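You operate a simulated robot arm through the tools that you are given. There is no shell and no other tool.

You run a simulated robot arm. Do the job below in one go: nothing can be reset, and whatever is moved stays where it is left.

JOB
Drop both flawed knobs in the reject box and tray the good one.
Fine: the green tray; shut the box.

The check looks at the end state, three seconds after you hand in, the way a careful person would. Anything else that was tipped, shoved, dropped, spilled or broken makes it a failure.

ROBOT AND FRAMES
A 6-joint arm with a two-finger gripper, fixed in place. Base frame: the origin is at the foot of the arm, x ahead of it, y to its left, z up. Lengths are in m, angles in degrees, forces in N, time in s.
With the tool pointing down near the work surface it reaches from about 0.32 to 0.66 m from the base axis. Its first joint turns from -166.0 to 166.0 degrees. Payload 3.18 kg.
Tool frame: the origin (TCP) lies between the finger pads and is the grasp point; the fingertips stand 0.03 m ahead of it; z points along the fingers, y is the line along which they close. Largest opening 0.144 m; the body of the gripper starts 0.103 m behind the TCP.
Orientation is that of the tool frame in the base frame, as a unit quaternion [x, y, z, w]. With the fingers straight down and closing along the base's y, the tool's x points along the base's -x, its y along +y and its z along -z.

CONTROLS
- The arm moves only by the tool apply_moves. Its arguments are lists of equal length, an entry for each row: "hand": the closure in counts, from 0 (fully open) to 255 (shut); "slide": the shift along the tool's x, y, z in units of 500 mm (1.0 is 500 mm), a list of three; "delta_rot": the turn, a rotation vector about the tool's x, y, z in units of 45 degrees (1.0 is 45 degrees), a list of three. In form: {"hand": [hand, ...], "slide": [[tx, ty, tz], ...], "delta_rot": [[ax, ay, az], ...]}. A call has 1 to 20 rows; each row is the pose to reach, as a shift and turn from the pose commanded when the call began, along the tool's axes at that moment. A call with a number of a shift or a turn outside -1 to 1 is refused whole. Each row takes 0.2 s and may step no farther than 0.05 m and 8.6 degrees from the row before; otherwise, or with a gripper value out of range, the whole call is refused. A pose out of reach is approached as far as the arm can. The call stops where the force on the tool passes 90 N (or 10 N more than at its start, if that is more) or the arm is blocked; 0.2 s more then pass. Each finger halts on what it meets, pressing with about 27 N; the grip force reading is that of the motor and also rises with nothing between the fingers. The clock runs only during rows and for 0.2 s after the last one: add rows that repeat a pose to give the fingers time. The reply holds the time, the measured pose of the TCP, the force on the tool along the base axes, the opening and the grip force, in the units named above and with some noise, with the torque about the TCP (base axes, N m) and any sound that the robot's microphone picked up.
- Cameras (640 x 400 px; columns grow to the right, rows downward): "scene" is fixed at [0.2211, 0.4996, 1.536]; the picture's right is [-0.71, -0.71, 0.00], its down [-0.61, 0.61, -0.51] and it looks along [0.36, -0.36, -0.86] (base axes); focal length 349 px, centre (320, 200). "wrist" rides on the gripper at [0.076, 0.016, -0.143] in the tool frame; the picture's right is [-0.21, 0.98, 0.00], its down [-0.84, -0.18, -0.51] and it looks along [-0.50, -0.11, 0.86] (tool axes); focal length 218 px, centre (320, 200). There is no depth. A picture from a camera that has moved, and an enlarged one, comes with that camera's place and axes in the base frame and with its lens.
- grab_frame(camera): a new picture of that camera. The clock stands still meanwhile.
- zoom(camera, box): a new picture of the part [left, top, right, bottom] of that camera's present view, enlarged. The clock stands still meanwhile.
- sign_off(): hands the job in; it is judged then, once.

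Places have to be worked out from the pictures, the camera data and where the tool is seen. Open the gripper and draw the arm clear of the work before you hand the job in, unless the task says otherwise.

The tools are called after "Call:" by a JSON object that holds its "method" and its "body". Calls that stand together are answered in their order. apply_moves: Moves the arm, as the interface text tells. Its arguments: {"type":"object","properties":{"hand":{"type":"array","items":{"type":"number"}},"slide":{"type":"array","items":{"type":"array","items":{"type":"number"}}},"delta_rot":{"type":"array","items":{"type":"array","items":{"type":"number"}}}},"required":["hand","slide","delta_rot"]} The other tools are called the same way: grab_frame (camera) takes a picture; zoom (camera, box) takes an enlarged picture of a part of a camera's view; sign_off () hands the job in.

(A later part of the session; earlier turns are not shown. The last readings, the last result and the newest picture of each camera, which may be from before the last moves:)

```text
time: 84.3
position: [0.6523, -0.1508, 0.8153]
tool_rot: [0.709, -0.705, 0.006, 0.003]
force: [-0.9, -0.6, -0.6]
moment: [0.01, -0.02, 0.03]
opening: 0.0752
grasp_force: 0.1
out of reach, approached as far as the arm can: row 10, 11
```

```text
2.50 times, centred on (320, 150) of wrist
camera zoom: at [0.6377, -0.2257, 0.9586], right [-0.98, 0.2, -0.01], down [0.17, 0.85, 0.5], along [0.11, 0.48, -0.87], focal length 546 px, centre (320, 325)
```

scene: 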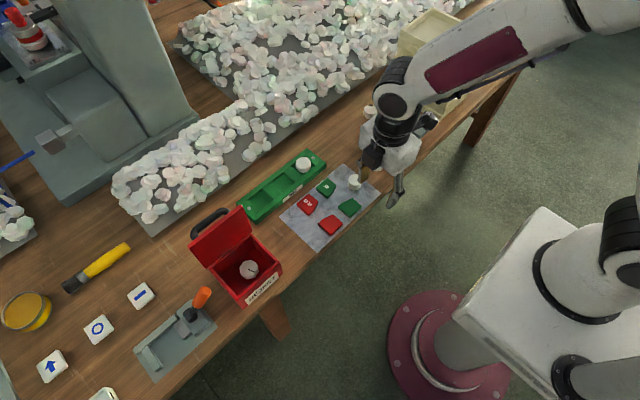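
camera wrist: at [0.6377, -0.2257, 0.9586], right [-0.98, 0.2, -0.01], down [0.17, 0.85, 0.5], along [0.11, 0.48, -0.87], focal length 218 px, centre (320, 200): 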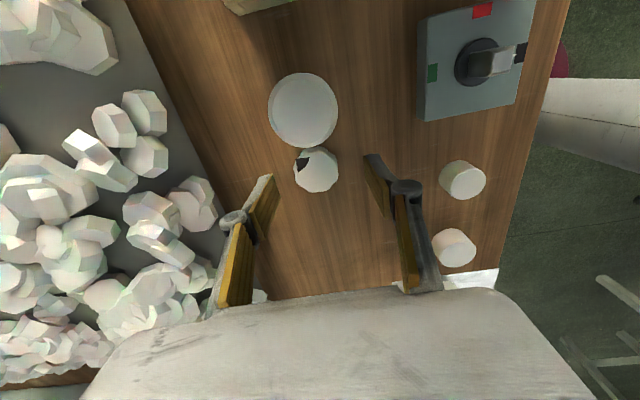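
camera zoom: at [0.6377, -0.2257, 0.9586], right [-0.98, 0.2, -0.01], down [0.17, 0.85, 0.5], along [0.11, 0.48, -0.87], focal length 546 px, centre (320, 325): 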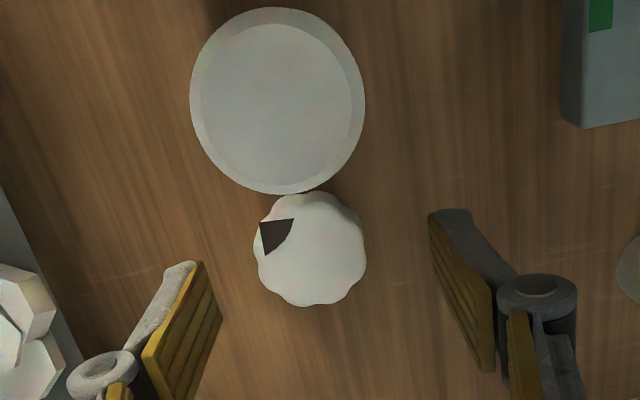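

The chipped knob is at about (0.659, −0.152), and the tall cylinder is well clear of the fingers in this orientation. I'll descend with a 6.5 mm +x correction.

Call:
{"method": "apply_moves", "body": {"hand": [122, 122, 122, 122, 122], "slide": [[0, 0, 0.02], [0.001, -0.006, 0.04], [0.002, -0.013, 0.06], [0.002, -0.013, 0.07], [0.002, -0.013, 0.07]], "delta_rot": [[0, 0, 0], [0, 0, 0], [0, 0, 0], [0, 0, 0], [0, 0, 0]]}}

Call:
{"method": "zoom", "body": {"camera": "wrist", "box": [240, 70, 400, 230]}}

Call:
{"method": "zoom", "body": {"camera": "scene", "box": [330, 70, 420, 140]}}

```text
time: 85.5
position: [0.6587, -0.1531, 0.7807]
tool_rot: [0.709, -0.705, 0.003, 0.006]
force: [-0.2, -0.7, 1.1]
moment: [0.02, 0.02, -0.05]
opening: 0.0749
grasp_force: 0.1
```

```text
2.50 times, centred on (320, 150) of wrist
camera zoom: at [0.6447, -0.2285, 0.9237], right [-0.98, 0.2, 0.0], down [0.18, 0.85, 0.5], along [0.1, 0.49, -0.87], focal length 546 px, centre (320, 325)
```

zoom: 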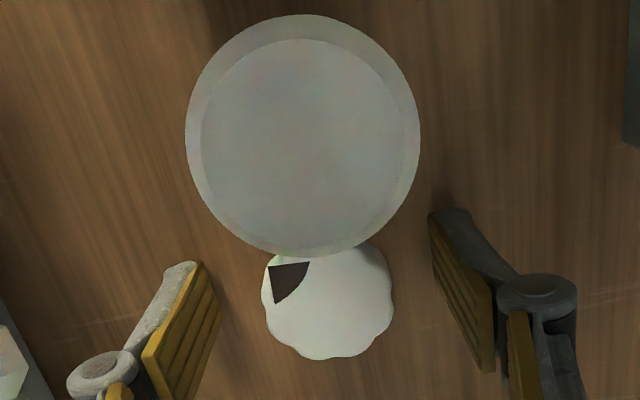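

```text
5.71 times, centred on (375, 105) of scene
camera zoom: at [0.2211, 0.4996, 1.536], right [-0.71, -0.71, 0.0], down [-0.61, 0.61, -0.51], along [0.36, -0.36, -0.86], focal length 1995 px, centre (6, 743)
```

zoom: 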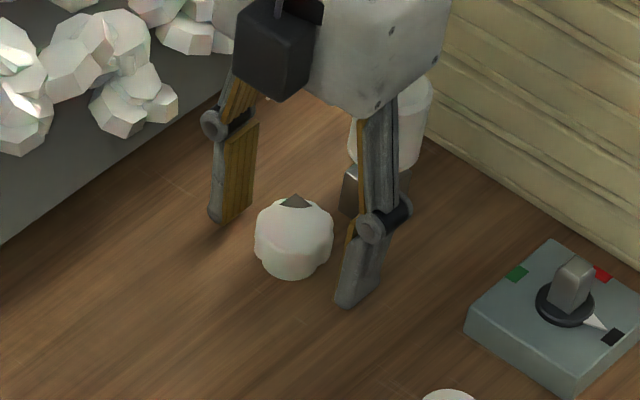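

Well positioned, with everything clear. I'll nudge 3 mm in +y to centre the pads and close on the chipped knob.

Call:
{"method": "apply_moves", "body": {"hand": [122, 140, 155, 168, 178, 186, 200, 230, 230, 230], "slide": [[-0.006, 0, 0], [-0.006, 0, 0], [-0.006, 0, 0], [-0.006, 0, 0], [-0.006, 0, 0], [-0.006, 0, 0], [-0.006, 0, 0], [-0.006, 0, 0], [-0.006, 0, 0], [-0.006, 0, 0]], "delta_rot": [[0, 0, 0], [0, 0, 0], [0, 0, 0], [0, 0, 0], [0, 0, 0], [0, 0, 0], [0, 0, 0], [0, 0, 0], [0, 0, 0], [0, 0, 0]]}}

Call:
{"method": "zoom", "body": {"camera": "wrist", "box": [240, 70, 400, 230]}}

```text
time: 87.7
position: [0.6575, -0.1506, 0.7809]
tool_rot: [0.709, -0.705, 0.003, 0.005]
force: [0.4, 0.8, 0.2]
moment: [-0.03, 0.04, 0.0]
opening: 0.0383
grasp_force: 27.0
```

```text
2.50 times, centred on (320, 150) of wrist
camera zoom: at [0.6444, -0.2253, 0.9239], right [-0.98, 0.2, 0.0], down [0.18, 0.85, 0.5], along [0.1, 0.49, -0.87], focal length 546 px, centre (320, 325)
```

zoom: 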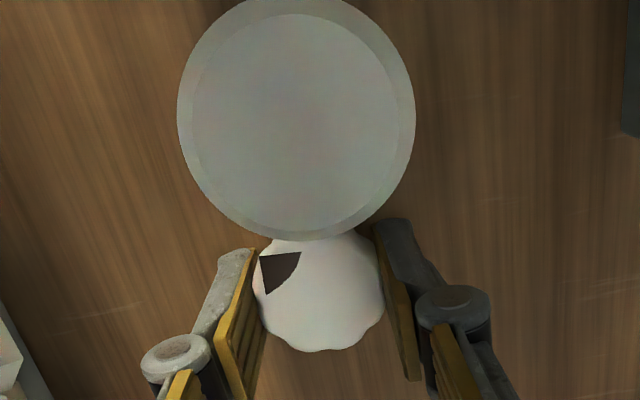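

Chipped knob gripped (38.3 mm, 27 N). I'll lift it clear and carry it along the same inward arc toward the box, turning the yaw back on the way.

Call:
{"method": "apply_moves", "body": {"hand": [230, 230, 230, 230, 230, 230, 230, 230, 230, 230, 230, 230, 230, 230, 230, 230], "slide": [[0, 0, -0.03], [0, 0, -0.06], [-0.02, 0.05, -0.11], [-0.05, 0.12, -0.16], [-0.09, 0.19, -0.2], [-0.14, 0.26, -0.23], [-0.21, 0.32, -0.24], [-0.286, 0.37, -0.25], [-0.366, 0.41, -0.25], [-0.45, 0.44, -0.25], [-0.536, 0.46, -0.25], [-0.624, 0.47, -0.25], [-0.714, 0.47, -0.25], [-0.804, 0.47, -0.25], [-0.87, 0.47, -0.25], [-0.87, 0.47, -0.25]], "delta_rot": [[0, 0, 0], [0, 0, 0], [0, 0, 0], [0, 0, 0], [0, 0, 0.125], [0, 0, 0.25], [0, 0, 0.375], [0, 0, 0.5], [0, 0, 0.625], [0, 0, 0.75], [0, 0, 0.875], [0, 0, 1.0], [0, 0, 1.0], [0, 0, 1.0], [0, 0, 1.0], [0, 0, 1.0]]}}

Call:
{"method": "grab_frame", "body": {"camera": "wrist"}}

Call:
{"method": "grab_frame", "body": {"camera": "scene"}}

```text
time: 91.1
position: [0.4238, 0.2848, 0.9028]
tool_rot: [-0.384, 0.923, -0.006, -0.004]
force: [0.4, 1.1, -0.3]
moment: [-0.04, -0.04, 0.01]
opening: 0.0381
grasp_force: 27.3
out of reach, approached as far as the arm can: row 2
```

```text
taken
camera wrist: at [0.3592, 0.2421, 1.0461], right [-0.55, 0.84, -0.01], down [0.72, 0.48, 0.5], along [0.42, 0.27, -0.87], focal length 218 px, centre (320, 200)
```

wrist: 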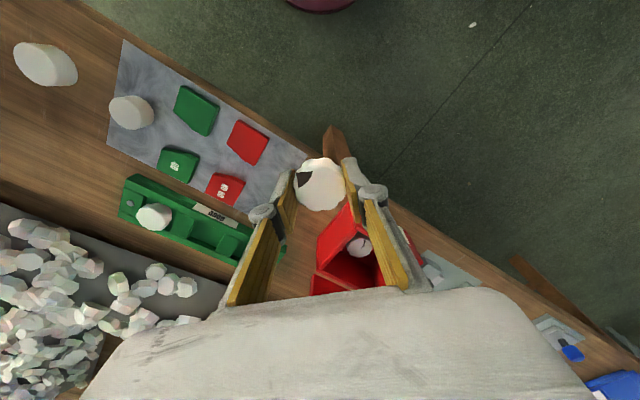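

```text
taken
```

scene: 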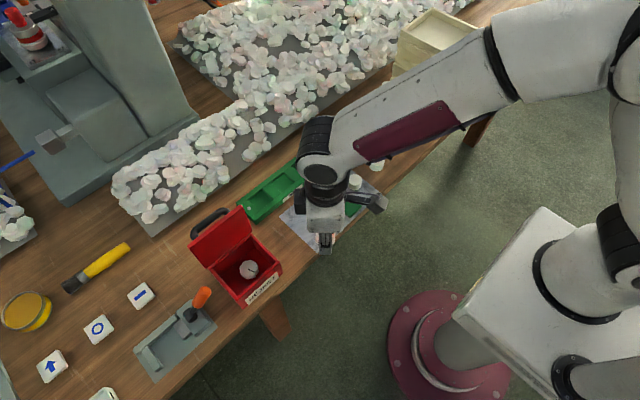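

The knob is held securely. Same approach as before: move beside the box, tilt outward 25°, and hover over the open mouth.

Call:
{"method": "apply_moves", "body": {"hand": [230, 230, 230], "slide": [[-0.0335, 0.0278, -0.001], [-0.067, 0.0556, -0.003], [-0.1004, 0.0834, -0.004]], "delta_rot": [[0, 0, 0], [0, 0, 0], [0, 0, 0]]}}

Call:
{"method": "apply_moves", "body": {"hand": [230, 230, 230, 230, 230, 230], "slide": [[-0.02, -0.001, 0], [-0.055, -0.004, 0.0], [-0.11, -0.007, 0.014], [-0.165, -0.011, 0.028], [-0.2206, -0.0141, 0.046], [-0.2206, -0.0141, 0.046]], "delta_rot": [[0, -0.139, 0], [0, -0.278, 0], [0, -0.417, 0], [0, -0.556, 0], [0, -0.556, 0], [0, -0.556, 0]]}}

Call:
{"method": "zoom", "body": {"camera": "scene", "box": [180, 190, 300, 310]}}

Call:
{"method": "zoom", "body": {"camera": "wrist", "box": [230, 30, 430, 230]}}

```text
time: 91.9
position: [0.4291, 0.3502, 0.9012]
tool_rot: [-0.385, 0.923, -0.004, -0.004]
force: [-0.3, 0.3, 0.3]
moment: [0.05, -0.06, 0.0]
opening: 0.0383
grasp_force: 26.9
```

```text
time: 93.3
position: [0.5107, 0.4232, 0.8779]
tool_rot: [-0.378, 0.902, 0.078, 0.195]
force: [-0.4, 0.9, 0.7]
moment: [-0.02, 0.02, 0.04]
opening: 0.0384
grasp_force: 27.2
```

```text
3.33 times, centred on (240, 250) of scene
camera zoom: at [0.2211, 0.4996, 1.536], right [-0.71, -0.71, 0.0], down [-0.61, 0.61, -0.51], along [0.36, -0.36, -0.86], focal length 1164 px, centre (587, 33)
```

zoom: 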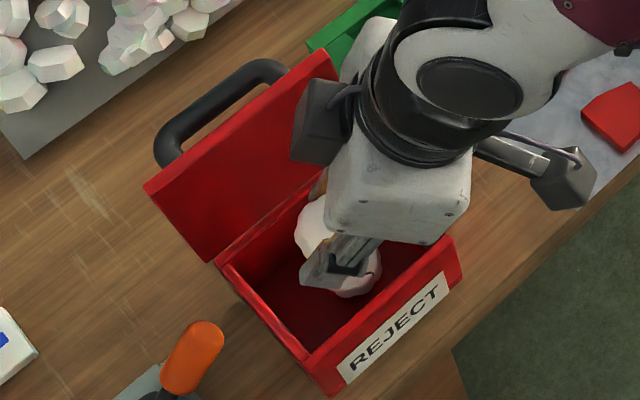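

```text
2.00 times, centred on (330, 130) of wrist
camera zoom: at [0.409, 0.3438, 0.9759], right [-0.56, 0.82, 0.08], down [0.52, 0.27, 0.81], along [0.65, 0.5, -0.58], focal length 436 px, centre (300, 340)
```

zoom: 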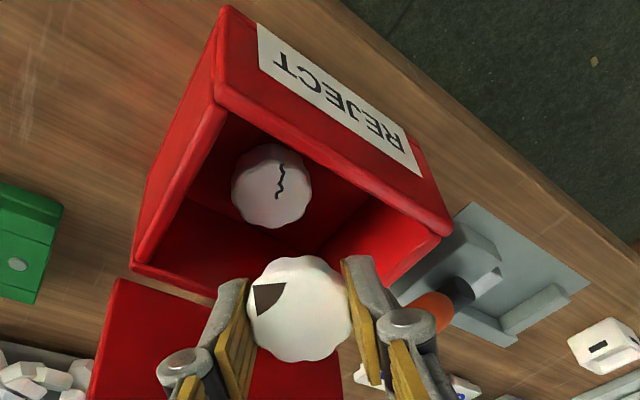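

Positioned over the mouth again. Lowering 45 mm, then opening only as far as needed.

Call:
{"method": "apply_moves", "body": {"hand": [230, 230, 230, 230, 230, 200, 186, 180, 174, 170, 170, 170], "slide": [[0.0095, 0, 0.0204], [0.019, 0, 0.0408], [0.0285, 0, 0.0611], [0.038, 0, 0.0815], [0.038, 0, 0.0815], [0.038, 0, 0.0815], [0.038, 0, 0.0815], [0.038, 0, 0.0815], [0.038, 0, 0.0815], [0.038, 0, 0.0815], [0.038, 0, 0.0815], [0.038, 0, 0.0815]], "delta_rot": [[0, 0, 0], [0, 0, 0], [0, 0, 0], [0, 0, 0], [0, 0, 0], [0, 0, 0], [0, 0, 0], [0, 0, 0], [0, 0, 0], [0, 0, 0], [0, 0, 0], [0, 0, 0]]}}

Call:
{"method": "zoom", "body": {"camera": "wrist", "box": [230, 30, 430, 230]}}

Call:
{"method": "zoom", "body": {"camera": "scene", "box": [180, 190, 300, 310]}}

```text
time: 95.9
position: [0.5105, 0.4225, 0.8333]
tool_rot: [-0.377, 0.902, 0.079, 0.196]
force: [1.6, -1.3, -0.2]
moment: [0.01, -0.02, -0.02]
opening: 0.0471
grasp_force: 0.0
```

```text
2.00 times, centred on (330, 130) of wrist
camera zoom: at [0.4093, 0.3434, 0.9314], right [-0.56, 0.82, 0.08], down [0.52, 0.27, 0.81], along [0.65, 0.5, -0.58], focal length 436 px, centre (300, 340)
```

zoom: 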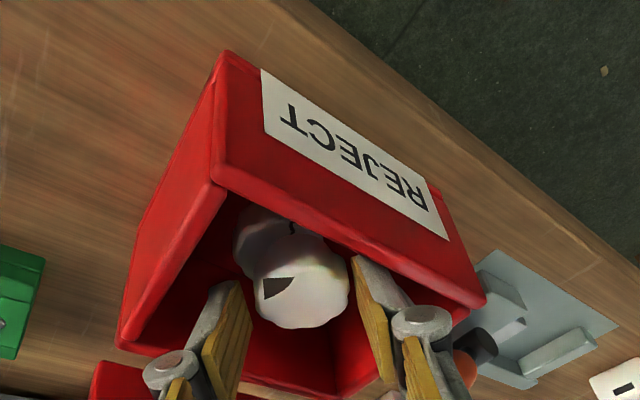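

```text
3.33 times, centred on (240, 250) of scene
camera zoom: at [0.2211, 0.4996, 1.536], right [-0.71, -0.71, 0.0], down [-0.61, 0.61, -0.51], along [0.36, -0.36, -0.86], focal length 1164 px, centre (587, 33)
```

zoom: 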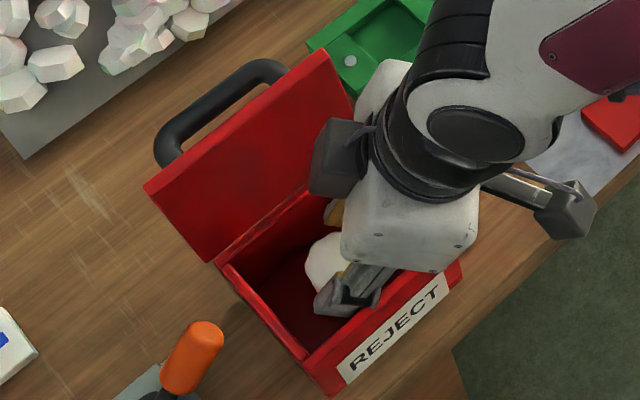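

The chipped knob has dropped onto the box floor beside the first. Rising straight out to check.

Call:
{"method": "apply_moves", "body": {"hand": [172, 172, 172, 172, 172], "slide": [[-0.01, 0, -0.022], [-0.024, 0, -0.052], [-0.038, 0, -0.0815], [-0.0507, 0, -0.1087], [-0.0507, 0, -0.1087]], "delta_rot": [[0, 0, 0], [0, 0, 0], [0, 0, 0], [0, 0, 0], [0, 0, 0]]}}

Call:
{"method": "zoom", "body": {"camera": "wrist", "box": [230, 30, 430, 230]}}

```text
time: 97.1
position: [0.5088, 0.4244, 0.8941]
tool_rot: [-0.377, 0.902, 0.079, 0.195]
force: [-0.9, -0.1, 0.6]
moment: [0.01, 0.03, 0.0]
opening: 0.047
grasp_force: 0.0
```

```text
2.00 times, centred on (330, 130) of wrist
camera zoom: at [0.408, 0.3442, 0.992], right [-0.56, 0.82, 0.08], down [0.52, 0.27, 0.81], along [0.65, 0.5, -0.58], focal length 436 px, centre (300, 340)
```

zoom: 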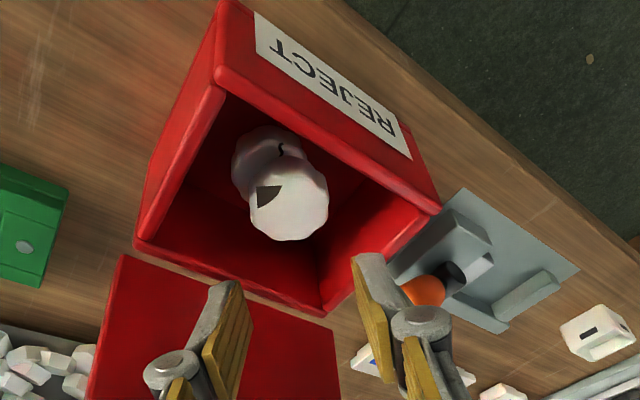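

Both flawed knobs are inside the box, well below the rim. Now to shut the lid: I'll back out, turn the tool to the 90° yaw / 45° tilt pose used before, and re-grip the handle.

Call:
{"method": "apply_moves", "body": {"hand": [172, 172, 172, 180, 190], "slide": [[0.055, 0.002, -0.043], [0.105, 0.004, -0.08], [0.1526, 0.007, -0.1174], [0.1526, 0.007, -0.1174], [0.1526, 0.007, -0.1174]], "delta_rot": [[0, 0.1, 0], [0, 0.22, 0], [0, 0.35, 0], [0, 0.48, 0], [0, 0.5556, 0]]}}

Call:
{"method": "apply_moves", "body": {"hand": [202, 202, 202, 202, 202, 202], "slide": [[0.0212, -0.0306, -0.005], [0.0424, -0.0613, -0.01], [0.0636, -0.0919, -0.015], [0.0848, -0.1225, -0.02], [0.106, -0.1532, -0.025], [0.1272, -0.1838, -0.03]], "delta_rot": [[0, 0, -0.1667], [0, 0, -0.3333], [0, 0, -0.5], [0, 0, -0.6667], [0, 0, -0.8333], [0, 0, -1.0]]}}

Call:
{"method": "zoom", "body": {"camera": "scene", "box": [180, 190, 300, 310]}}

Call:
{"method": "grab_frame", "body": {"camera": "wrist"}}

```text
time: 98.3
position: [0.4421, 0.3581, 0.9154]
tool_rot: [-0.385, 0.923, -0.005, -0.005]
force: [0.0, -0.5, 0.3]
moment: [-0.01, 0.04, 0.03]
opening: 0.0366
grasp_force: 0.1
```

```text
time: 99.7
position: [0.4622, 0.248, 0.931]
tool_rot: [0.71, -0.704, 0.002, 0.006]
force: [-0.2, -0.2, 0.3]
moment: [0.02, 0.0, 0.01]
opening: 0.0301
grasp_force: 0.0
```

```text
3.33 times, centred on (240, 250) of scene
camera zoom: at [0.2211, 0.4996, 1.536], right [-0.71, -0.71, 0.0], down [-0.61, 0.61, -0.51], along [0.36, -0.36, -0.86], focal length 1164 px, centre (587, 33)
```

zoom: 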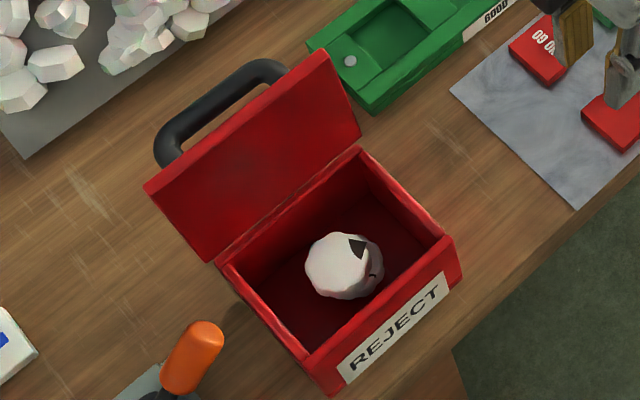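

```text
taken
camera wrist: at [0.4483, 0.1734, 1.0742], right [-0.98, 0.2, 0.0], down [0.17, 0.85, 0.5], along [0.1, 0.49, -0.87], focal length 218 px, centre (320, 200)
```

wrist: 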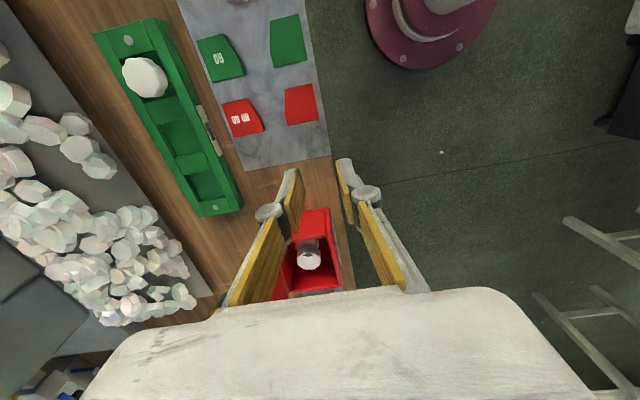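

Both flawed knobs are visible in the box and the lid is still standing open. Now tilting 45° and moving to the staging pose beside the lid.

Call:
{"method": "apply_moves", "body": {"hand": [202, 202, 202, 202, 202, 202, 202], "slide": [[-0.01, -0.02, -0.01], [-0.03, -0.06, -0.015], [-0.055, -0.105, -0.02], [-0.08, -0.15, -0.02], [-0.11, -0.2, -0.02], [-0.14, -0.26, -0.02], [-0.14, -0.266, -0.02]], "delta_rot": [[0, -0.1667, 0], [0, -0.3333, 0], [0, -0.5, 0], [0, -0.6667, 0], [0, -0.8333, 0], [0, -1.0, 0], [0, -1.0, 0]]}}

Call:
{"method": "grab_frame", "body": {"camera": "wrist"}}

Call:
{"method": "zoom", "body": {"camera": "scene", "box": [180, 140, 340, 300]}}

```text
time: 101.3
position: [0.5939, 0.3217, 0.9395]
tool_rot: [0.656, -0.654, -0.266, -0.267]
force: [0.4, -0.5, -0.4]
moment: [0.03, -0.02, 0.04]
opening: 0.0301
grasp_force: 0.0
```

```text
taken
camera wrist: at [0.5789, 0.1672, 0.9874], right [-0.98, 0.15, 0.14], down [0.18, 0.25, 0.95], along [0.1, 0.96, -0.27], focal length 218 px, centre (320, 200)
```

wrist: 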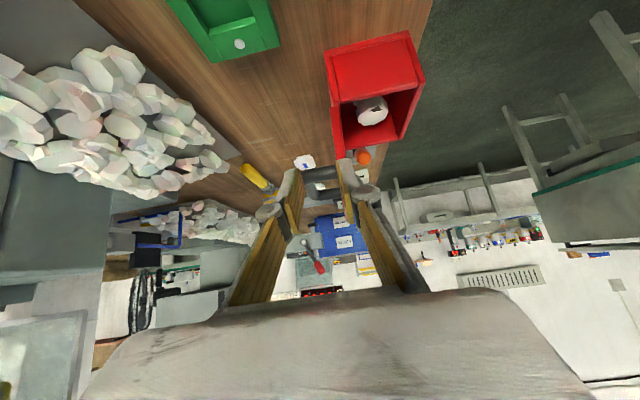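

```text
2.50 times, centred on (260, 220) of scene
camera zoom: at [0.2211, 0.4996, 1.536], right [-0.71, -0.71, 0.0], down [-0.61, 0.61, -0.51], along [0.36, -0.36, -0.86], focal length 873 px, centre (470, 150)
```

zoom: 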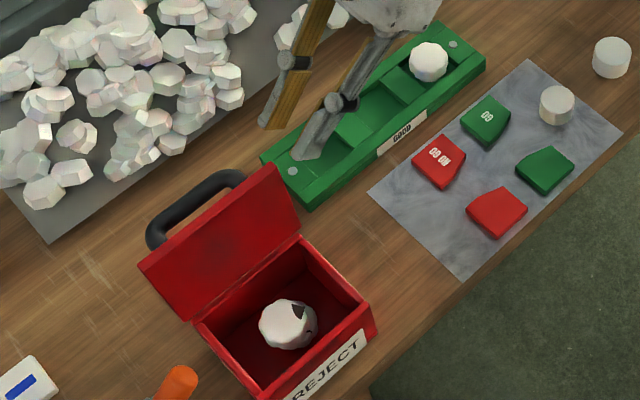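

I'll zoom in to locate the handle relative to the fingers.

Call:
{"method": "zoom", "body": {"camera": "wrist", "box": [240, 80, 400, 220]}}

Call:
{"method": "zoom", "body": {"camera": "scene", "box": [205, 195, 265, 255]}}

```text
2.86 times, centred on (320, 150) of wrist
camera zoom: at [0.5789, 0.1672, 0.9874], right [-0.98, 0.15, 0.14], down [0.18, 0.25, 0.95], along [0.1, 0.96, -0.27], focal length 624 px, centre (320, 343)
```

zoom: 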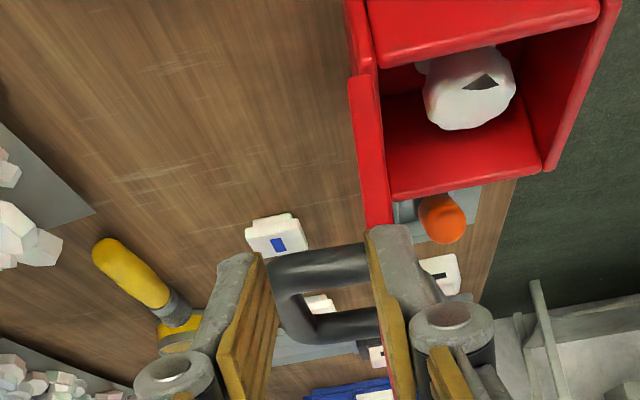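

```text
6.67 times, centred on (235, 225) of scene
camera zoom: at [0.2211, 0.4996, 1.536], right [-0.71, -0.71, 0.0], down [-0.61, 0.61, -0.51], along [0.36, -0.36, -0.86], focal length 2328 px, centre (887, 33)
```

zoom: 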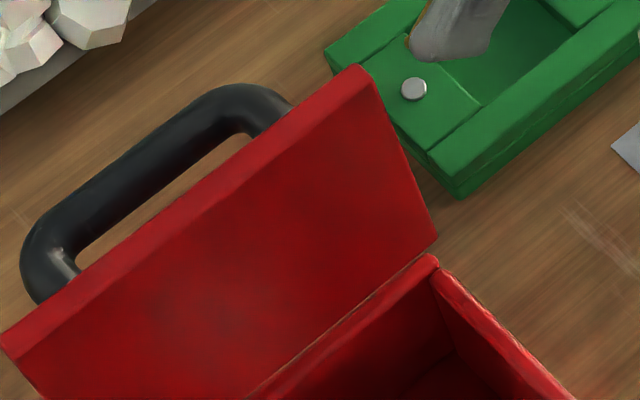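

The handle bar is at about x 0.617, z 0.892. I'll approach above the near post with the −x finger lined up to enter between the bar and the lid.

Call:
{"method": "apply_moves", "body": {"hand": [202, 202, 202, 202], "slide": [[-0.029, -0.021, 0.032], [-0.0573, -0.042, 0.0643], [-0.0842, -0.056, 0.1082], [-0.0842, -0.056, 0.1082]], "delta_rot": [[0, 0, 0], [0, 0, 0], [0, 0, 0], [0, 0, 0]]}}

Call:
{"method": "zoom", "body": {"camera": "wrist", "box": [240, 80, 400, 220]}}

Call:
{"method": "zoom", "body": {"camera": "scene", "box": [205, 185, 275, 255]}}

```text
time: 102.3
position: [0.6224, 0.3905, 0.9283]
tool_rot: [0.656, -0.654, -0.267, -0.267]
force: [0.1, -0.6, -0.4]
moment: [0.0, -0.02, -0.01]
opening: 0.03
grasp_force: 0.0
```

```text
2.86 times, centred on (320, 150) of wrist
camera zoom: at [0.6083, 0.2361, 0.9774], right [-0.98, 0.15, 0.15], down [0.18, 0.25, 0.95], along [0.1, 0.96, -0.27], focal length 624 px, centre (320, 343)
```

zoom: 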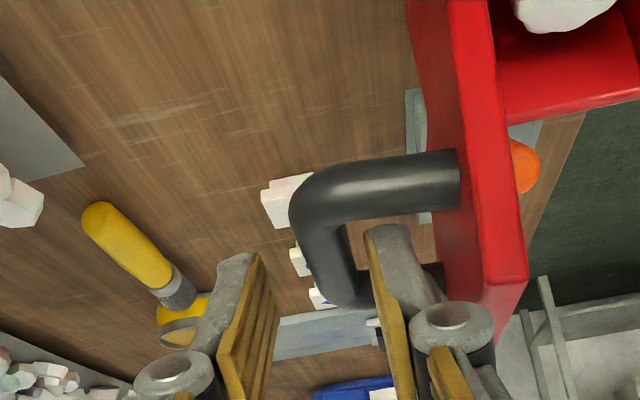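

```text
5.71 times, centred on (240, 220) of scene
camera zoom: at [0.2211, 0.4996, 1.536], right [-0.71, -0.71, 0.0], down [-0.61, 0.61, -0.51], along [0.36, -0.36, -0.86], focal length 1995 px, centre (777, 86)
```

zoom: 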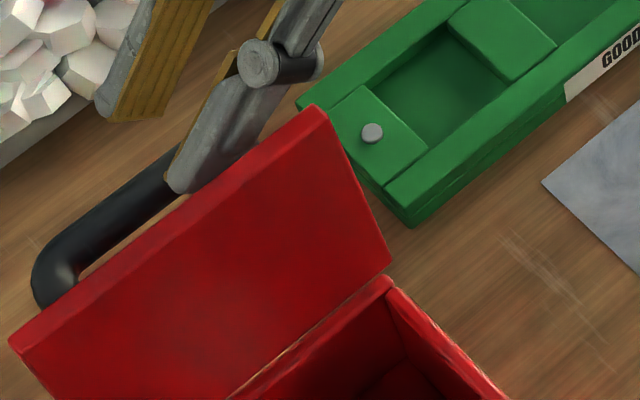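

The −x finger is lined up between bar and lid. Advancing along the tool axis in small steps.

Call:
{"method": "apply_moves", "body": {"hand": [202, 202, 202, 202, 202], "slide": [[0, -0.002, 0.025], [0, -0.002, 0.05], [0, -0.002, 0.075], [0, -0.002, 0.1], [0, -0.002, 0.1]], "delta_rot": [[0, 0, 0], [0, 0, 0], [0, 0, 0], [0, 0, 0], [0, 0, 0]]}}

Call:
{"method": "zoom", "body": {"camera": "wrist", "box": [250, 100, 410, 260]}}

Call:
{"method": "zoom", "body": {"camera": "scene", "box": [205, 185, 275, 255]}}

```text
time: 103.5
position: [0.6234, 0.425, 0.8936]
tool_rot: [0.657, -0.653, -0.269, -0.264]
force: [-0.2, 0.6, -0.4]
moment: [-0.03, 0.0, -0.02]
opening: 0.03
grasp_force: 0.0
```

```text
2.50 times, centred on (330, 180) of wrist
camera zoom: at [0.6099, 0.2696, 0.9427], right [-0.98, 0.14, 0.15], down [0.18, 0.25, 0.95], along [0.1, 0.96, -0.27], focal length 546 px, centre (295, 250)
```

zoom: 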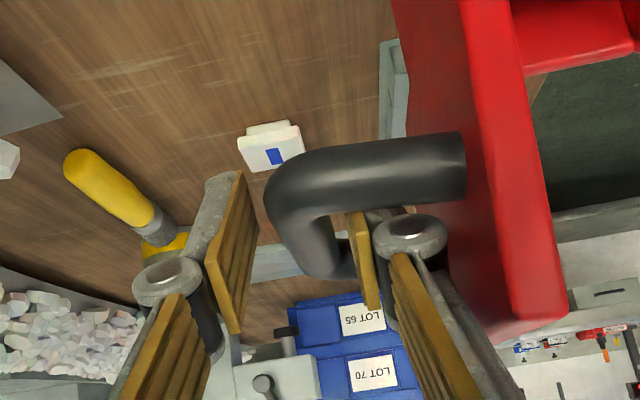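

```text
5.71 times, centred on (240, 220) of scene
camera zoom: at [0.2211, 0.4996, 1.536], right [-0.71, -0.71, 0.0], down [-0.61, 0.61, -0.51], along [0.36, -0.36, -0.86], focal length 1995 px, centre (777, 86)
```

zoom: 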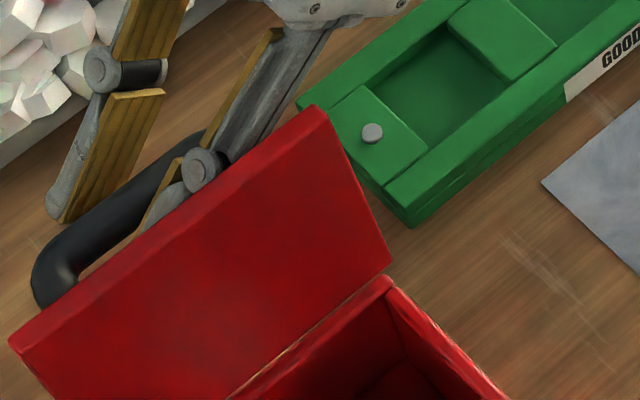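

The bar is between the fingers with no contact forces. I'll close while re-centring on the bar.

Call:
{"method": "apply_moves", "body": {"hand": [210, 218, 226, 232, 240, 245, 245, 245], "slide": [[0, 0.0014, 0], [0, 0.006, 0], [0, 0.0104, 0], [0, 0.0128, 0], [0, 0.0128, 0], [0, 0.0128, 0], [0, 0.0128, 0], [0, 0.0128, 0]], "delta_rot": [[0, 0, 0], [0, 0, 0], [0, 0, 0], [0, 0, 0], [0, 0, 0], [0, 0, 0], [0, 0, 0], [0, 0, 0]]}}

Call:
{"method": "zoom", "body": {"camera": "wrist", "box": [250, 100, 410, 260]}}

```text
time: 105.3
position: [0.6167, 0.4227, 0.8948]
tool_rot: [0.656, -0.654, -0.268, -0.266]
force: [10.2, 1.4, 10.3]
moment: [0.15, -0.1, -1.19]
opening: 0.0148
grasp_force: 44.4
```

```text
2.50 times, centred on (330, 180) of wrist
camera zoom: at [0.6035, 0.2688, 0.9435], right [-0.98, 0.14, 0.15], down [0.18, 0.25, 0.95], along [0.1, 0.96, -0.27], focal length 546 px, centre (295, 250)
```

zoom: 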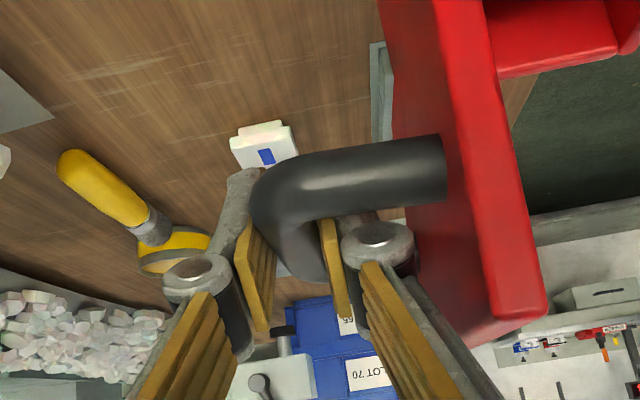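

Gripped on the bar. Now reversing the arc from 90° down to 70°.

Call:
{"method": "apply_moves", "body": {"hand": [245, 245, 245, 245, 245], "slide": [[-0.0051, 0.012, -0.0051], [-0.0093, 0.0248, -0.0093], [-0.0129, 0.038, -0.0129], [-0.0156, 0.0514, -0.0156], [-0.0156, 0.0514, -0.0156]], "delta_rot": [[0, 0, 0], [0, 0, 0], [0, 0, 0], [0, 0, 0], [0, 0, 0]]}}

Call:
{"method": "zoom", "body": {"camera": "scene", "box": [190, 190, 300, 310]}}

```text
time: 106.5
position: [0.5913, 0.4232, 0.9052]
tool_rot: [0.656, -0.654, -0.269, -0.265]
force: [3.2, -2.4, 9.9]
moment: [0.05, -0.05, -1.13]
opening: 0.0145
grasp_force: 44.4
```

```text
3.33 times, centred on (245, 250) of scene
camera zoom: at [0.2211, 0.4996, 1.536], right [-0.71, -0.71, 0.0], down [-0.61, 0.61, -0.51], along [0.36, -0.36, -0.86], focal length 1164 px, centre (570, 33)
```

zoom: 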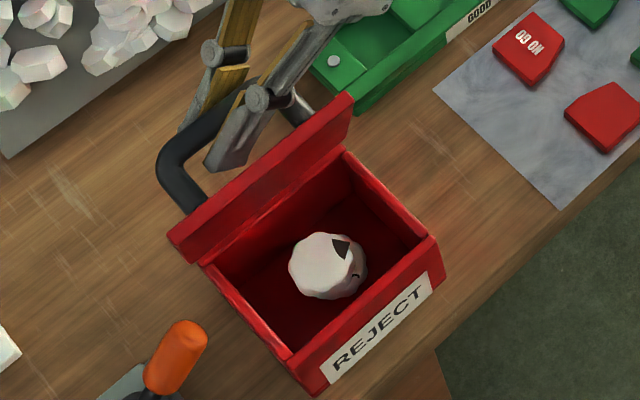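

Smooth. Continuing from 70° to 40°.

Call:
{"method": "apply_moves", "body": {"hand": [245, 245, 245, 245, 245, 245, 245], "slide": [[-0.0018, 0.0138, -0.0018], [-0.0028, 0.0278, -0.0028], [-0.003, 0.042, -0.003], [-0.0021, 0.056, -0.0021], [-0.0006, 0.0698, -0.0006], [0.002, 0.0834, 0.002], [0.002, 0.0834, 0.002]], "delta_rot": [[0, 0, 0], [0, 0, 0], [0, 0, 0], [0, 0, 0], [0, 0, 0], [0, 0, 0], [0, 0, 0]]}}

Call:
{"method": "zoom", "body": {"camera": "scene", "box": [190, 190, 300, 310]}}

```text
time: 108.1
position: [0.5489, 0.4225, 0.9041]
tool_rot: [0.656, -0.654, -0.269, -0.265]
force: [2.8, 11.6, -2.4]
moment: [0.23, -0.14, -0.87]
opening: 0.0145
grasp_force: 44.2
```

```text
3.33 times, centred on (245, 250) of scene
camera zoom: at [0.2211, 0.4996, 1.536], right [-0.71, -0.71, 0.0], down [-0.61, 0.61, -0.51], along [0.36, -0.36, -0.86], focal length 1164 px, centre (570, 33)
```

zoom: 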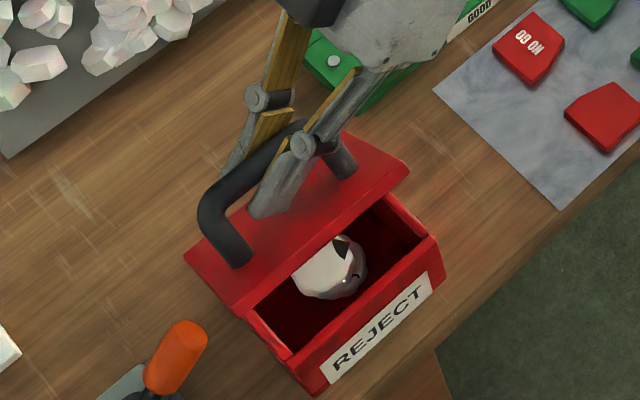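

Continuing the closing arc from 40° to about 5°.

Call:
{"method": "apply_moves", "body": {"hand": [245, 245, 245, 245, 245, 245, 245, 245], "slide": [[0.0033, 0.0134, 0.0033], [0.0074, 0.0262, 0.0074], [0.0123, 0.0384, 0.0123], [0.0178, 0.05, 0.0178], [0.0242, 0.0608, 0.0242], [0.0311, 0.071, 0.0311], [0.0387, 0.08, 0.0387], [0.0387, 0.08, 0.0387]], "delta_rot": [[0, 0, 0], [0, 0, 0], [0, 0, 0], [0, 0, 0], [0, 0, 0], [0, 0, 0], [0, 0, 0], [0, 0, 0]]}}

Call:
{"method": "zoom", "body": {"camera": "scene", "box": [190, 190, 300, 310]}}

```text
time: 109.9
position: [0.5096, 0.4214, 0.8767]
tool_rot: [0.656, -0.655, -0.268, -0.264]
force: [5.3, -3.3, -2.3]
moment: [0.35, -0.14, -0.34]
opening: 0.0141
grasp_force: 43.4
```

```text
3.33 times, centred on (245, 250) of scene
camera zoom: at [0.2211, 0.4996, 1.536], right [-0.71, -0.71, 0.0], down [-0.61, 0.61, -0.51], along [0.36, -0.36, -0.86], focal length 1164 px, centre (570, 33)
```

zoom: 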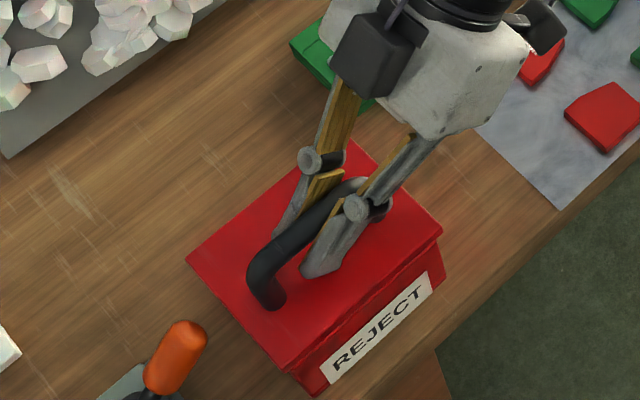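

Almost shut. Last 5° in small steps.

Call:
{"method": "apply_moves", "body": {"hand": [245, 245, 245, 245], "slide": [[0.0027, 0.0027, 0.0027], [0.0054, 0.0055, 0.0054], [0.0081, 0.0082, 0.0081], [0.0081, 0.0082, 0.0081]], "delta_rot": [[0, 0, 0], [0, 0, 0], [0, 0, 0], [0, 0, 0]]}}

Call:
{"method": "zoom", "body": {"camera": "scene", "box": [200, 210, 300, 310]}}

Call:
{"method": "zoom", "body": {"camera": "wrist", "box": [180, 0, 420, 150]}}

```text
time: 110.9
position: [0.5061, 0.4221, 0.8701]
tool_rot: [0.656, -0.654, -0.269, -0.265]
force: [5.1, -8.1, -0.1]
moment: [0.31, -0.13, -0.28]
opening: 0.0141
grasp_force: 43.6
```

```text
4.00 times, centred on (250, 260) of scene
camera zoom: at [0.2211, 0.4996, 1.536], right [-0.71, -0.71, 0.0], down [-0.61, 0.61, -0.51], along [0.36, -0.36, -0.86], focal length 1396 px, centre (600, -40)
```

zoom: 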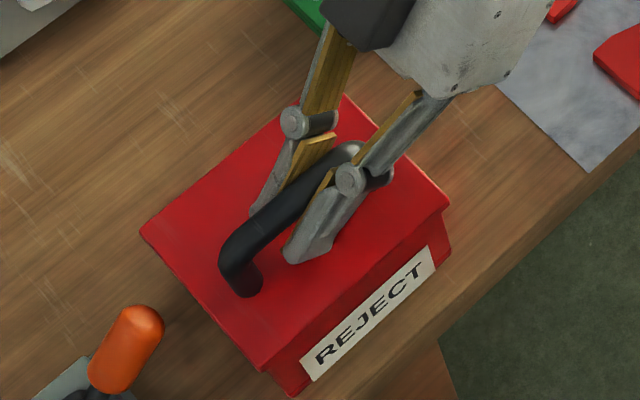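

```text
2.67 times, centred on (300, 75) of wrist
camera zoom: at [0.4918, 0.2674, 0.9197], right [-0.98, 0.14, 0.15], down [0.18, 0.25, 0.95], along [0.1, 0.96, -0.27], focal length 582 px, centre (373, 533)
```

zoom: 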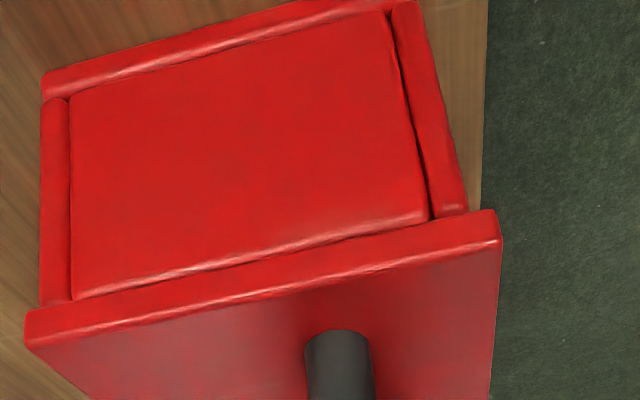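

It looks closed, but there's no reaction force yet. I'll press down 2–3 mm to confirm it's fully seated.

Call:
{"method": "apply_moves", "body": {"hand": [245, 245, 245], "slide": [[0.0021, 0.001, 0.0021], [0.0042, 0.001, 0.0042], [0.0042, 0.001, 0.0042]], "delta_rot": [[0, 0, 0], [0, 0, 0], [0, 0, 0]]}}

Call:
{"method": "zoom", "body": {"camera": "wrist", "box": [180, 0, 420, 150]}}

```text
time: 111.7
position: [0.5048, 0.4217, 0.8702]
tool_rot: [0.656, -0.653, -0.269, -0.265]
force: [0.8, -11.2, 10.4]
moment: [-0.14, 0.03, -0.25]
opening: 0.0138
grasp_force: 43.2
```

```text
2.67 times, centred on (300, 75) of wrist
camera zoom: at [0.491, 0.2673, 0.9179], right [-0.98, 0.14, 0.15], down [0.18, 0.25, 0.95], along [0.1, 0.96, -0.27], focal length 582 px, centre (373, 533)
```

zoom: 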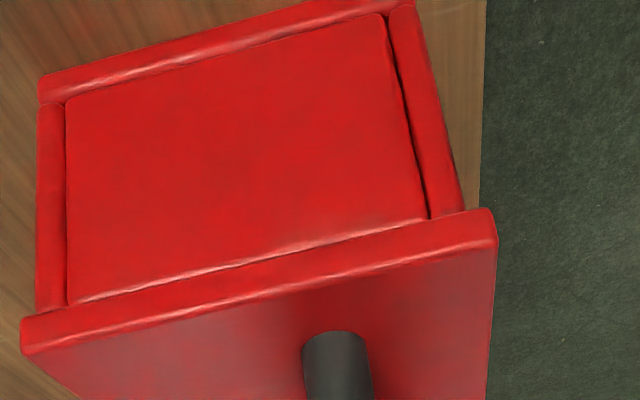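

A 10 N upward reaction with no movement means the lid is fully seated. I'll release the handle and retreat along the tool axis.

Call:
{"method": "apply_moves", "body": {"hand": [235, 225, 210, 190, 165, 140, 122, 122], "slide": [[-0.002, 0, -0.002], [-0.002, 0, -0.002], [-0.002, 0, -0.002], [-0.002, 0, -0.002], [-0.002, 0, -0.002], [-0.002, 0, -0.002], [-0.002, 0, -0.002], [-0.002, 0, -0.002]], "delta_rot": [[0, 0, 0], [0, 0, 0], [0, 0, 0], [0, 0, 0], [0, 0, 0], [0, 0, 0], [0, 0, 0], [0, 0, 0]]}}

Call:
{"method": "apply_moves", "body": {"hand": [122, 122, 122, 122, 122, 122], "slide": [[0, 0, -0.04], [0, 0, -0.08], [0, 0, -0.12], [0.03, 0.04, -0.17], [0.07, 0.08, -0.22], [0.11, 0.12, -0.26]], "delta_rot": [[0, 0, 0], [0, 0, 0], [0, 0, 0], [0, 0.1, 0], [0, 0.25, 0], [0, 0.4, 0]]}}

Call:
{"method": "zoom", "body": {"camera": "scene", "box": [190, 200, 310, 320]}}

Call:
{"method": "grab_frame", "body": {"camera": "scene"}}

```text
time: 113.5
position: [0.5051, 0.4216, 0.8713]
tool_rot: [0.656, -0.654, -0.268, -0.265]
force: [0.2, -0.3, 0.7]
moment: [-0.01, -0.01, -0.03]
opening: 0.0752
grasp_force: 0.1
```

```text
time: 114.9
position: [0.4451, 0.2932, 0.9256]
tool_rot: [0.69, -0.688, -0.162, -0.159]
force: [0.1, 0.0, -0.2]
moment: [-0.02, -0.02, -0.02]
opening: 0.0752
grasp_force: 0.0
```

```text
3.33 times, centred on (250, 260) of scene
camera zoom: at [0.2211, 0.4996, 1.536], right [-0.71, -0.71, 0.0], down [-0.61, 0.61, -0.51], along [0.36, -0.36, -0.86], focal length 1164 px, centre (553, 0)
```

zoom: 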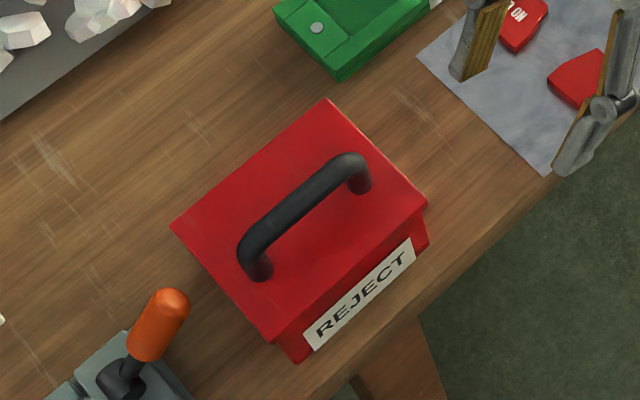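

```text
taken
```

scene: 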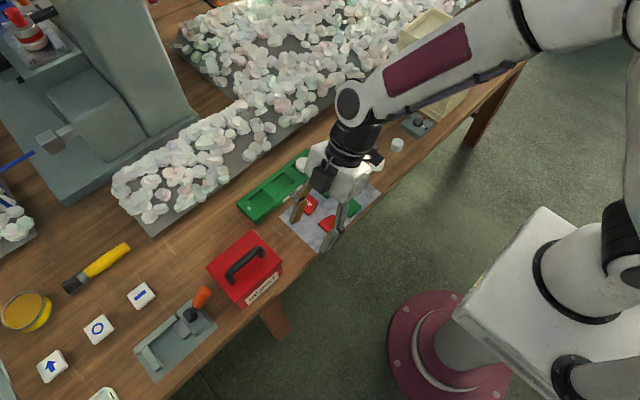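

The box is shut and exactly where it was. I'll straighten the tool and retract the arm away from the work so I can inspect everything.

Call:
{"method": "apply_moves", "body": {"hand": [100, 70, 40, 0, 0, 0], "slide": [[0.048, 0.028, -0.047], [0.096, 0.056, -0.094], [0.144, 0.084, -0.14], [0.192, 0.112, -0.187], [0.24, 0.14, -0.234], [0.24, 0.14, -0.234]], "delta_rot": [[0, 0.12, 0], [0, 0.24, 0], [0, 0.36, 0], [0, 0.48, 0], [0, 0.6, 0], [0, 0.6, 0]]}}

Call:
{"method": "apply_moves", "body": {"hand": [0, 0, 0, 0, 0, 0], "slide": [[0, 0, 0], [0, 0, 0], [0, 0, 0], [0, 0, 0], [0, 0, 0], [0, 0, 0]], "delta_rot": [[0, 0, 0.1667], [0, 0, 0.3333], [0, 0, 0.5], [0, 0, 0.6667], [0, 0, 0.8333], [0, 0, 1.0]]}}

Call:
{"method": "apply_moves", "body": {"hand": [0, 0, 0, 0, 0, 0], "slide": [[0, 0, -0.01], [0, 0, -0.02], [0, 0, -0.03], [0, 0, -0.04], [0, 0, -0.05], [0, 0, -0.06]], "delta_rot": [[0, 0, 0.1667], [0, 0, 0.3333], [0, 0, 0.5], [0, 0, 0.6667], [0, 0, 0.8333], [0, 0, 1.0]]}}

Call:
{"method": "grab_frame", "body": {"camera": "scene"}}

Call:
{"method": "grab_frame", "body": {"camera": "wrist"}}

```text
time: 116.3
position: [0.377, 0.1311, 0.9786]
tool_rot: [0.709, -0.705, 0.003, 0.006]
force: [0.3, 0.0, -0.6]
moment: [-0.01, -0.01, 0.01]
opening: 0.1441
grasp_force: 0.1
```

```text
time: 117.7
position: [0.3778, 0.1325, 0.9765]
tool_rot: [-0.384, 0.923, -0.005, -0.005]
force: [-1.2, 0.2, 0.9]
moment: [0.01, 0.04, -0.02]
opening: 0.1439
grasp_force: 0.0
```

```text
time: 119.1
position: [0.3785, 0.1323, 1.0066]
tool_rot: [-0.001, 1.0, -0.007, -0.001]
force: [-0.3, 0.4, -0.6]
moment: [-0.01, 0.0, 0.0]
opening: 0.1442
grasp_force: 0.2
```

```text
taken
```

scene: 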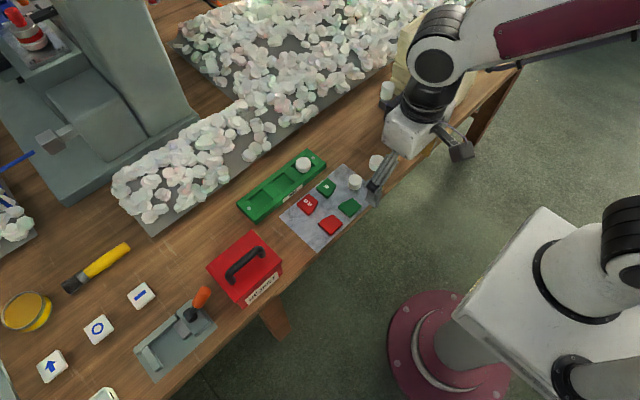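

```text
taken
camera wrist: at [0.3032, 0.1496, 1.1488], right [0.2, 0.98, -0.01], down [0.85, -0.17, 0.51], along [0.49, -0.11, -0.86], focal length 218 px, centre (320, 200)
```

wrist: 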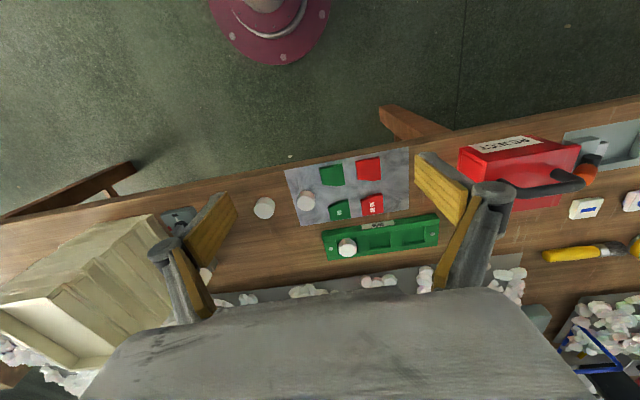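

The tray, box and other parts look in place. I'll zoom in to check the good knob's seating, the closed lid, and the neighbours (tall stacked cylinder, plain cylinders).

Call:
{"method": "zoom", "body": {"camera": "scene", "box": [285, 145, 335, 180]}}

Call:
{"method": "zoom", "body": {"camera": "scene", "box": [310, 60, 450, 200]}}

Call:
{"method": "zoom", "body": {"camera": "wrist", "box": [315, 210, 455, 265]}}

Call:
{"method": "zoom", "body": {"camera": "wrist", "box": [440, 120, 610, 220]}}

```text
11.43 times, centred on (310, 162) of scene
camera zoom: at [0.2211, 0.4996, 1.536], right [-0.71, -0.71, 0.0], down [-0.61, 0.61, -0.51], along [0.36, -0.36, -0.86], focal length 3990 px, centre (434, 629)
```

zoom: 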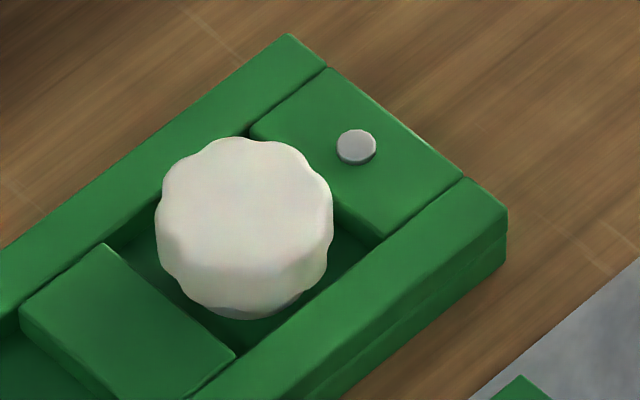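

```text
2.86 times, centred on (380, 130) of scene
camera zoom: at [0.2211, 0.4996, 1.536], right [-0.71, -0.71, 0.0], down [-0.61, 0.61, -0.51], along [0.36, -0.36, -0.86], focal length 998 px, centre (149, 400)
```

zoom: 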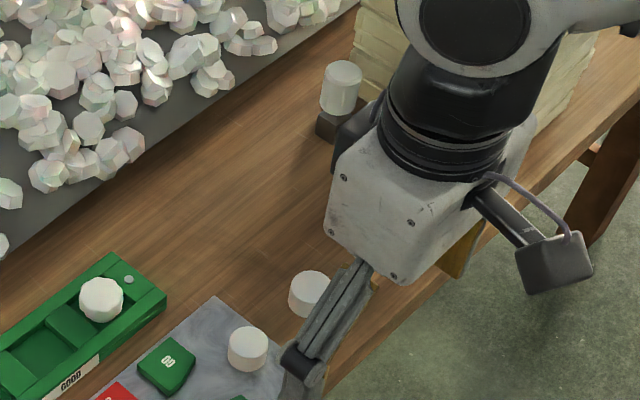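

```text
4.57 times, centred on (385, 238) of wrist
camera zoom: at [0.3032, 0.1496, 1.1488], right [0.2, 0.98, -0.01], down [0.85, -0.17, 0.51], along [0.49, -0.11, -0.86], focal length 998 px, centre (23, 29)
```

zoom: 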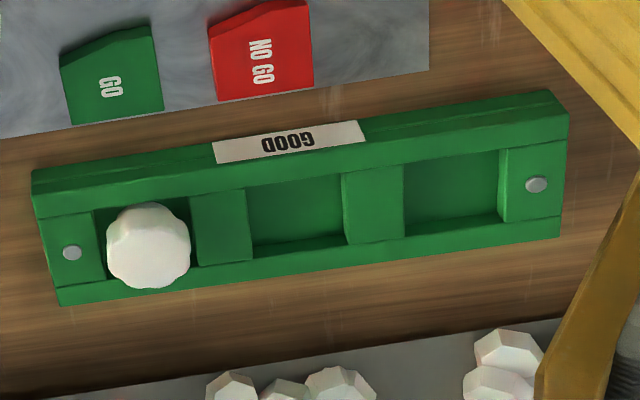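

```text
3.76 times, centred on (525, 170) of wrist
camera zoom: at [0.3032, 0.1496, 1.1488], right [0.2, 0.98, -0.01], down [0.85, -0.17, 0.51], along [0.49, -0.11, -0.86], focal length 822 px, centre (-452, 313)
```

zoom: 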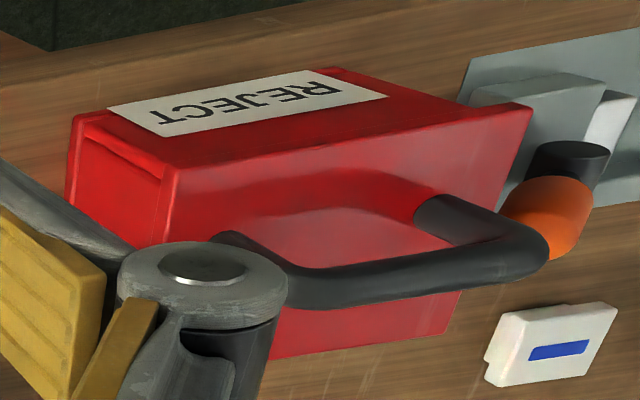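

Everything looks in place, but I want to be certain the good knob is down in its pocket rather than perched. I'll tilt the hand to get a low-angle view of the tray.

Call:
{"method": "apply_moves", "body": {"hand": [0, 0, 0, 0, 0, 0, 0], "slide": [[-0.0405, 0, 0.042], [-0.081, -0.001, 0.084], [-0.1215, -0.002, 0.127], [-0.162, -0.003, 0.169], [-0.2025, -0.004, 0.211], [-0.243, -0.005, 0.253], [-0.243, -0.005, 0.253]], "delta_rot": [[0, -0.1667, 0], [0, -0.3333, 0], [0, -0.5, 0], [0, -0.6667, 0], [0, -0.8333, 0], [0, -1.0, 0], [0, -1.0, 0]]}}

Call:
{"method": "grab_frame", "body": {"camera": "wrist"}}

```text
time: 120.9
position: [0.475, 0.0649, 0.8704]
tool_rot: [0.102, 0.929, -0.091, 0.345]
force: [-0.6, 0.2, 0.5]
moment: [-0.01, 0.01, 0.02]
opening: 0.1441
grasp_force: 0.0
out of reach, approached as far as the arm can: row 4, 5
stopped in row 7: the arm was blocked; the commanded pose is now the measured one
```

```text
taken
camera wrist: at [0.335, 0.1248, 0.9247], right [0.4, 0.91, 0.04], down [0.26, -0.16, 0.95], along [0.88, -0.37, -0.3], focal length 218 px, centre (320, 200)
```

wrist: 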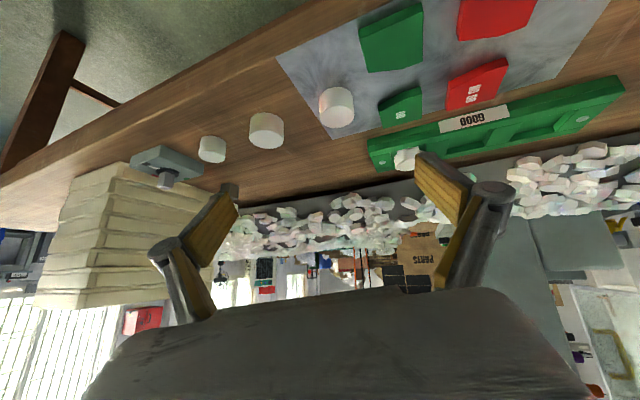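

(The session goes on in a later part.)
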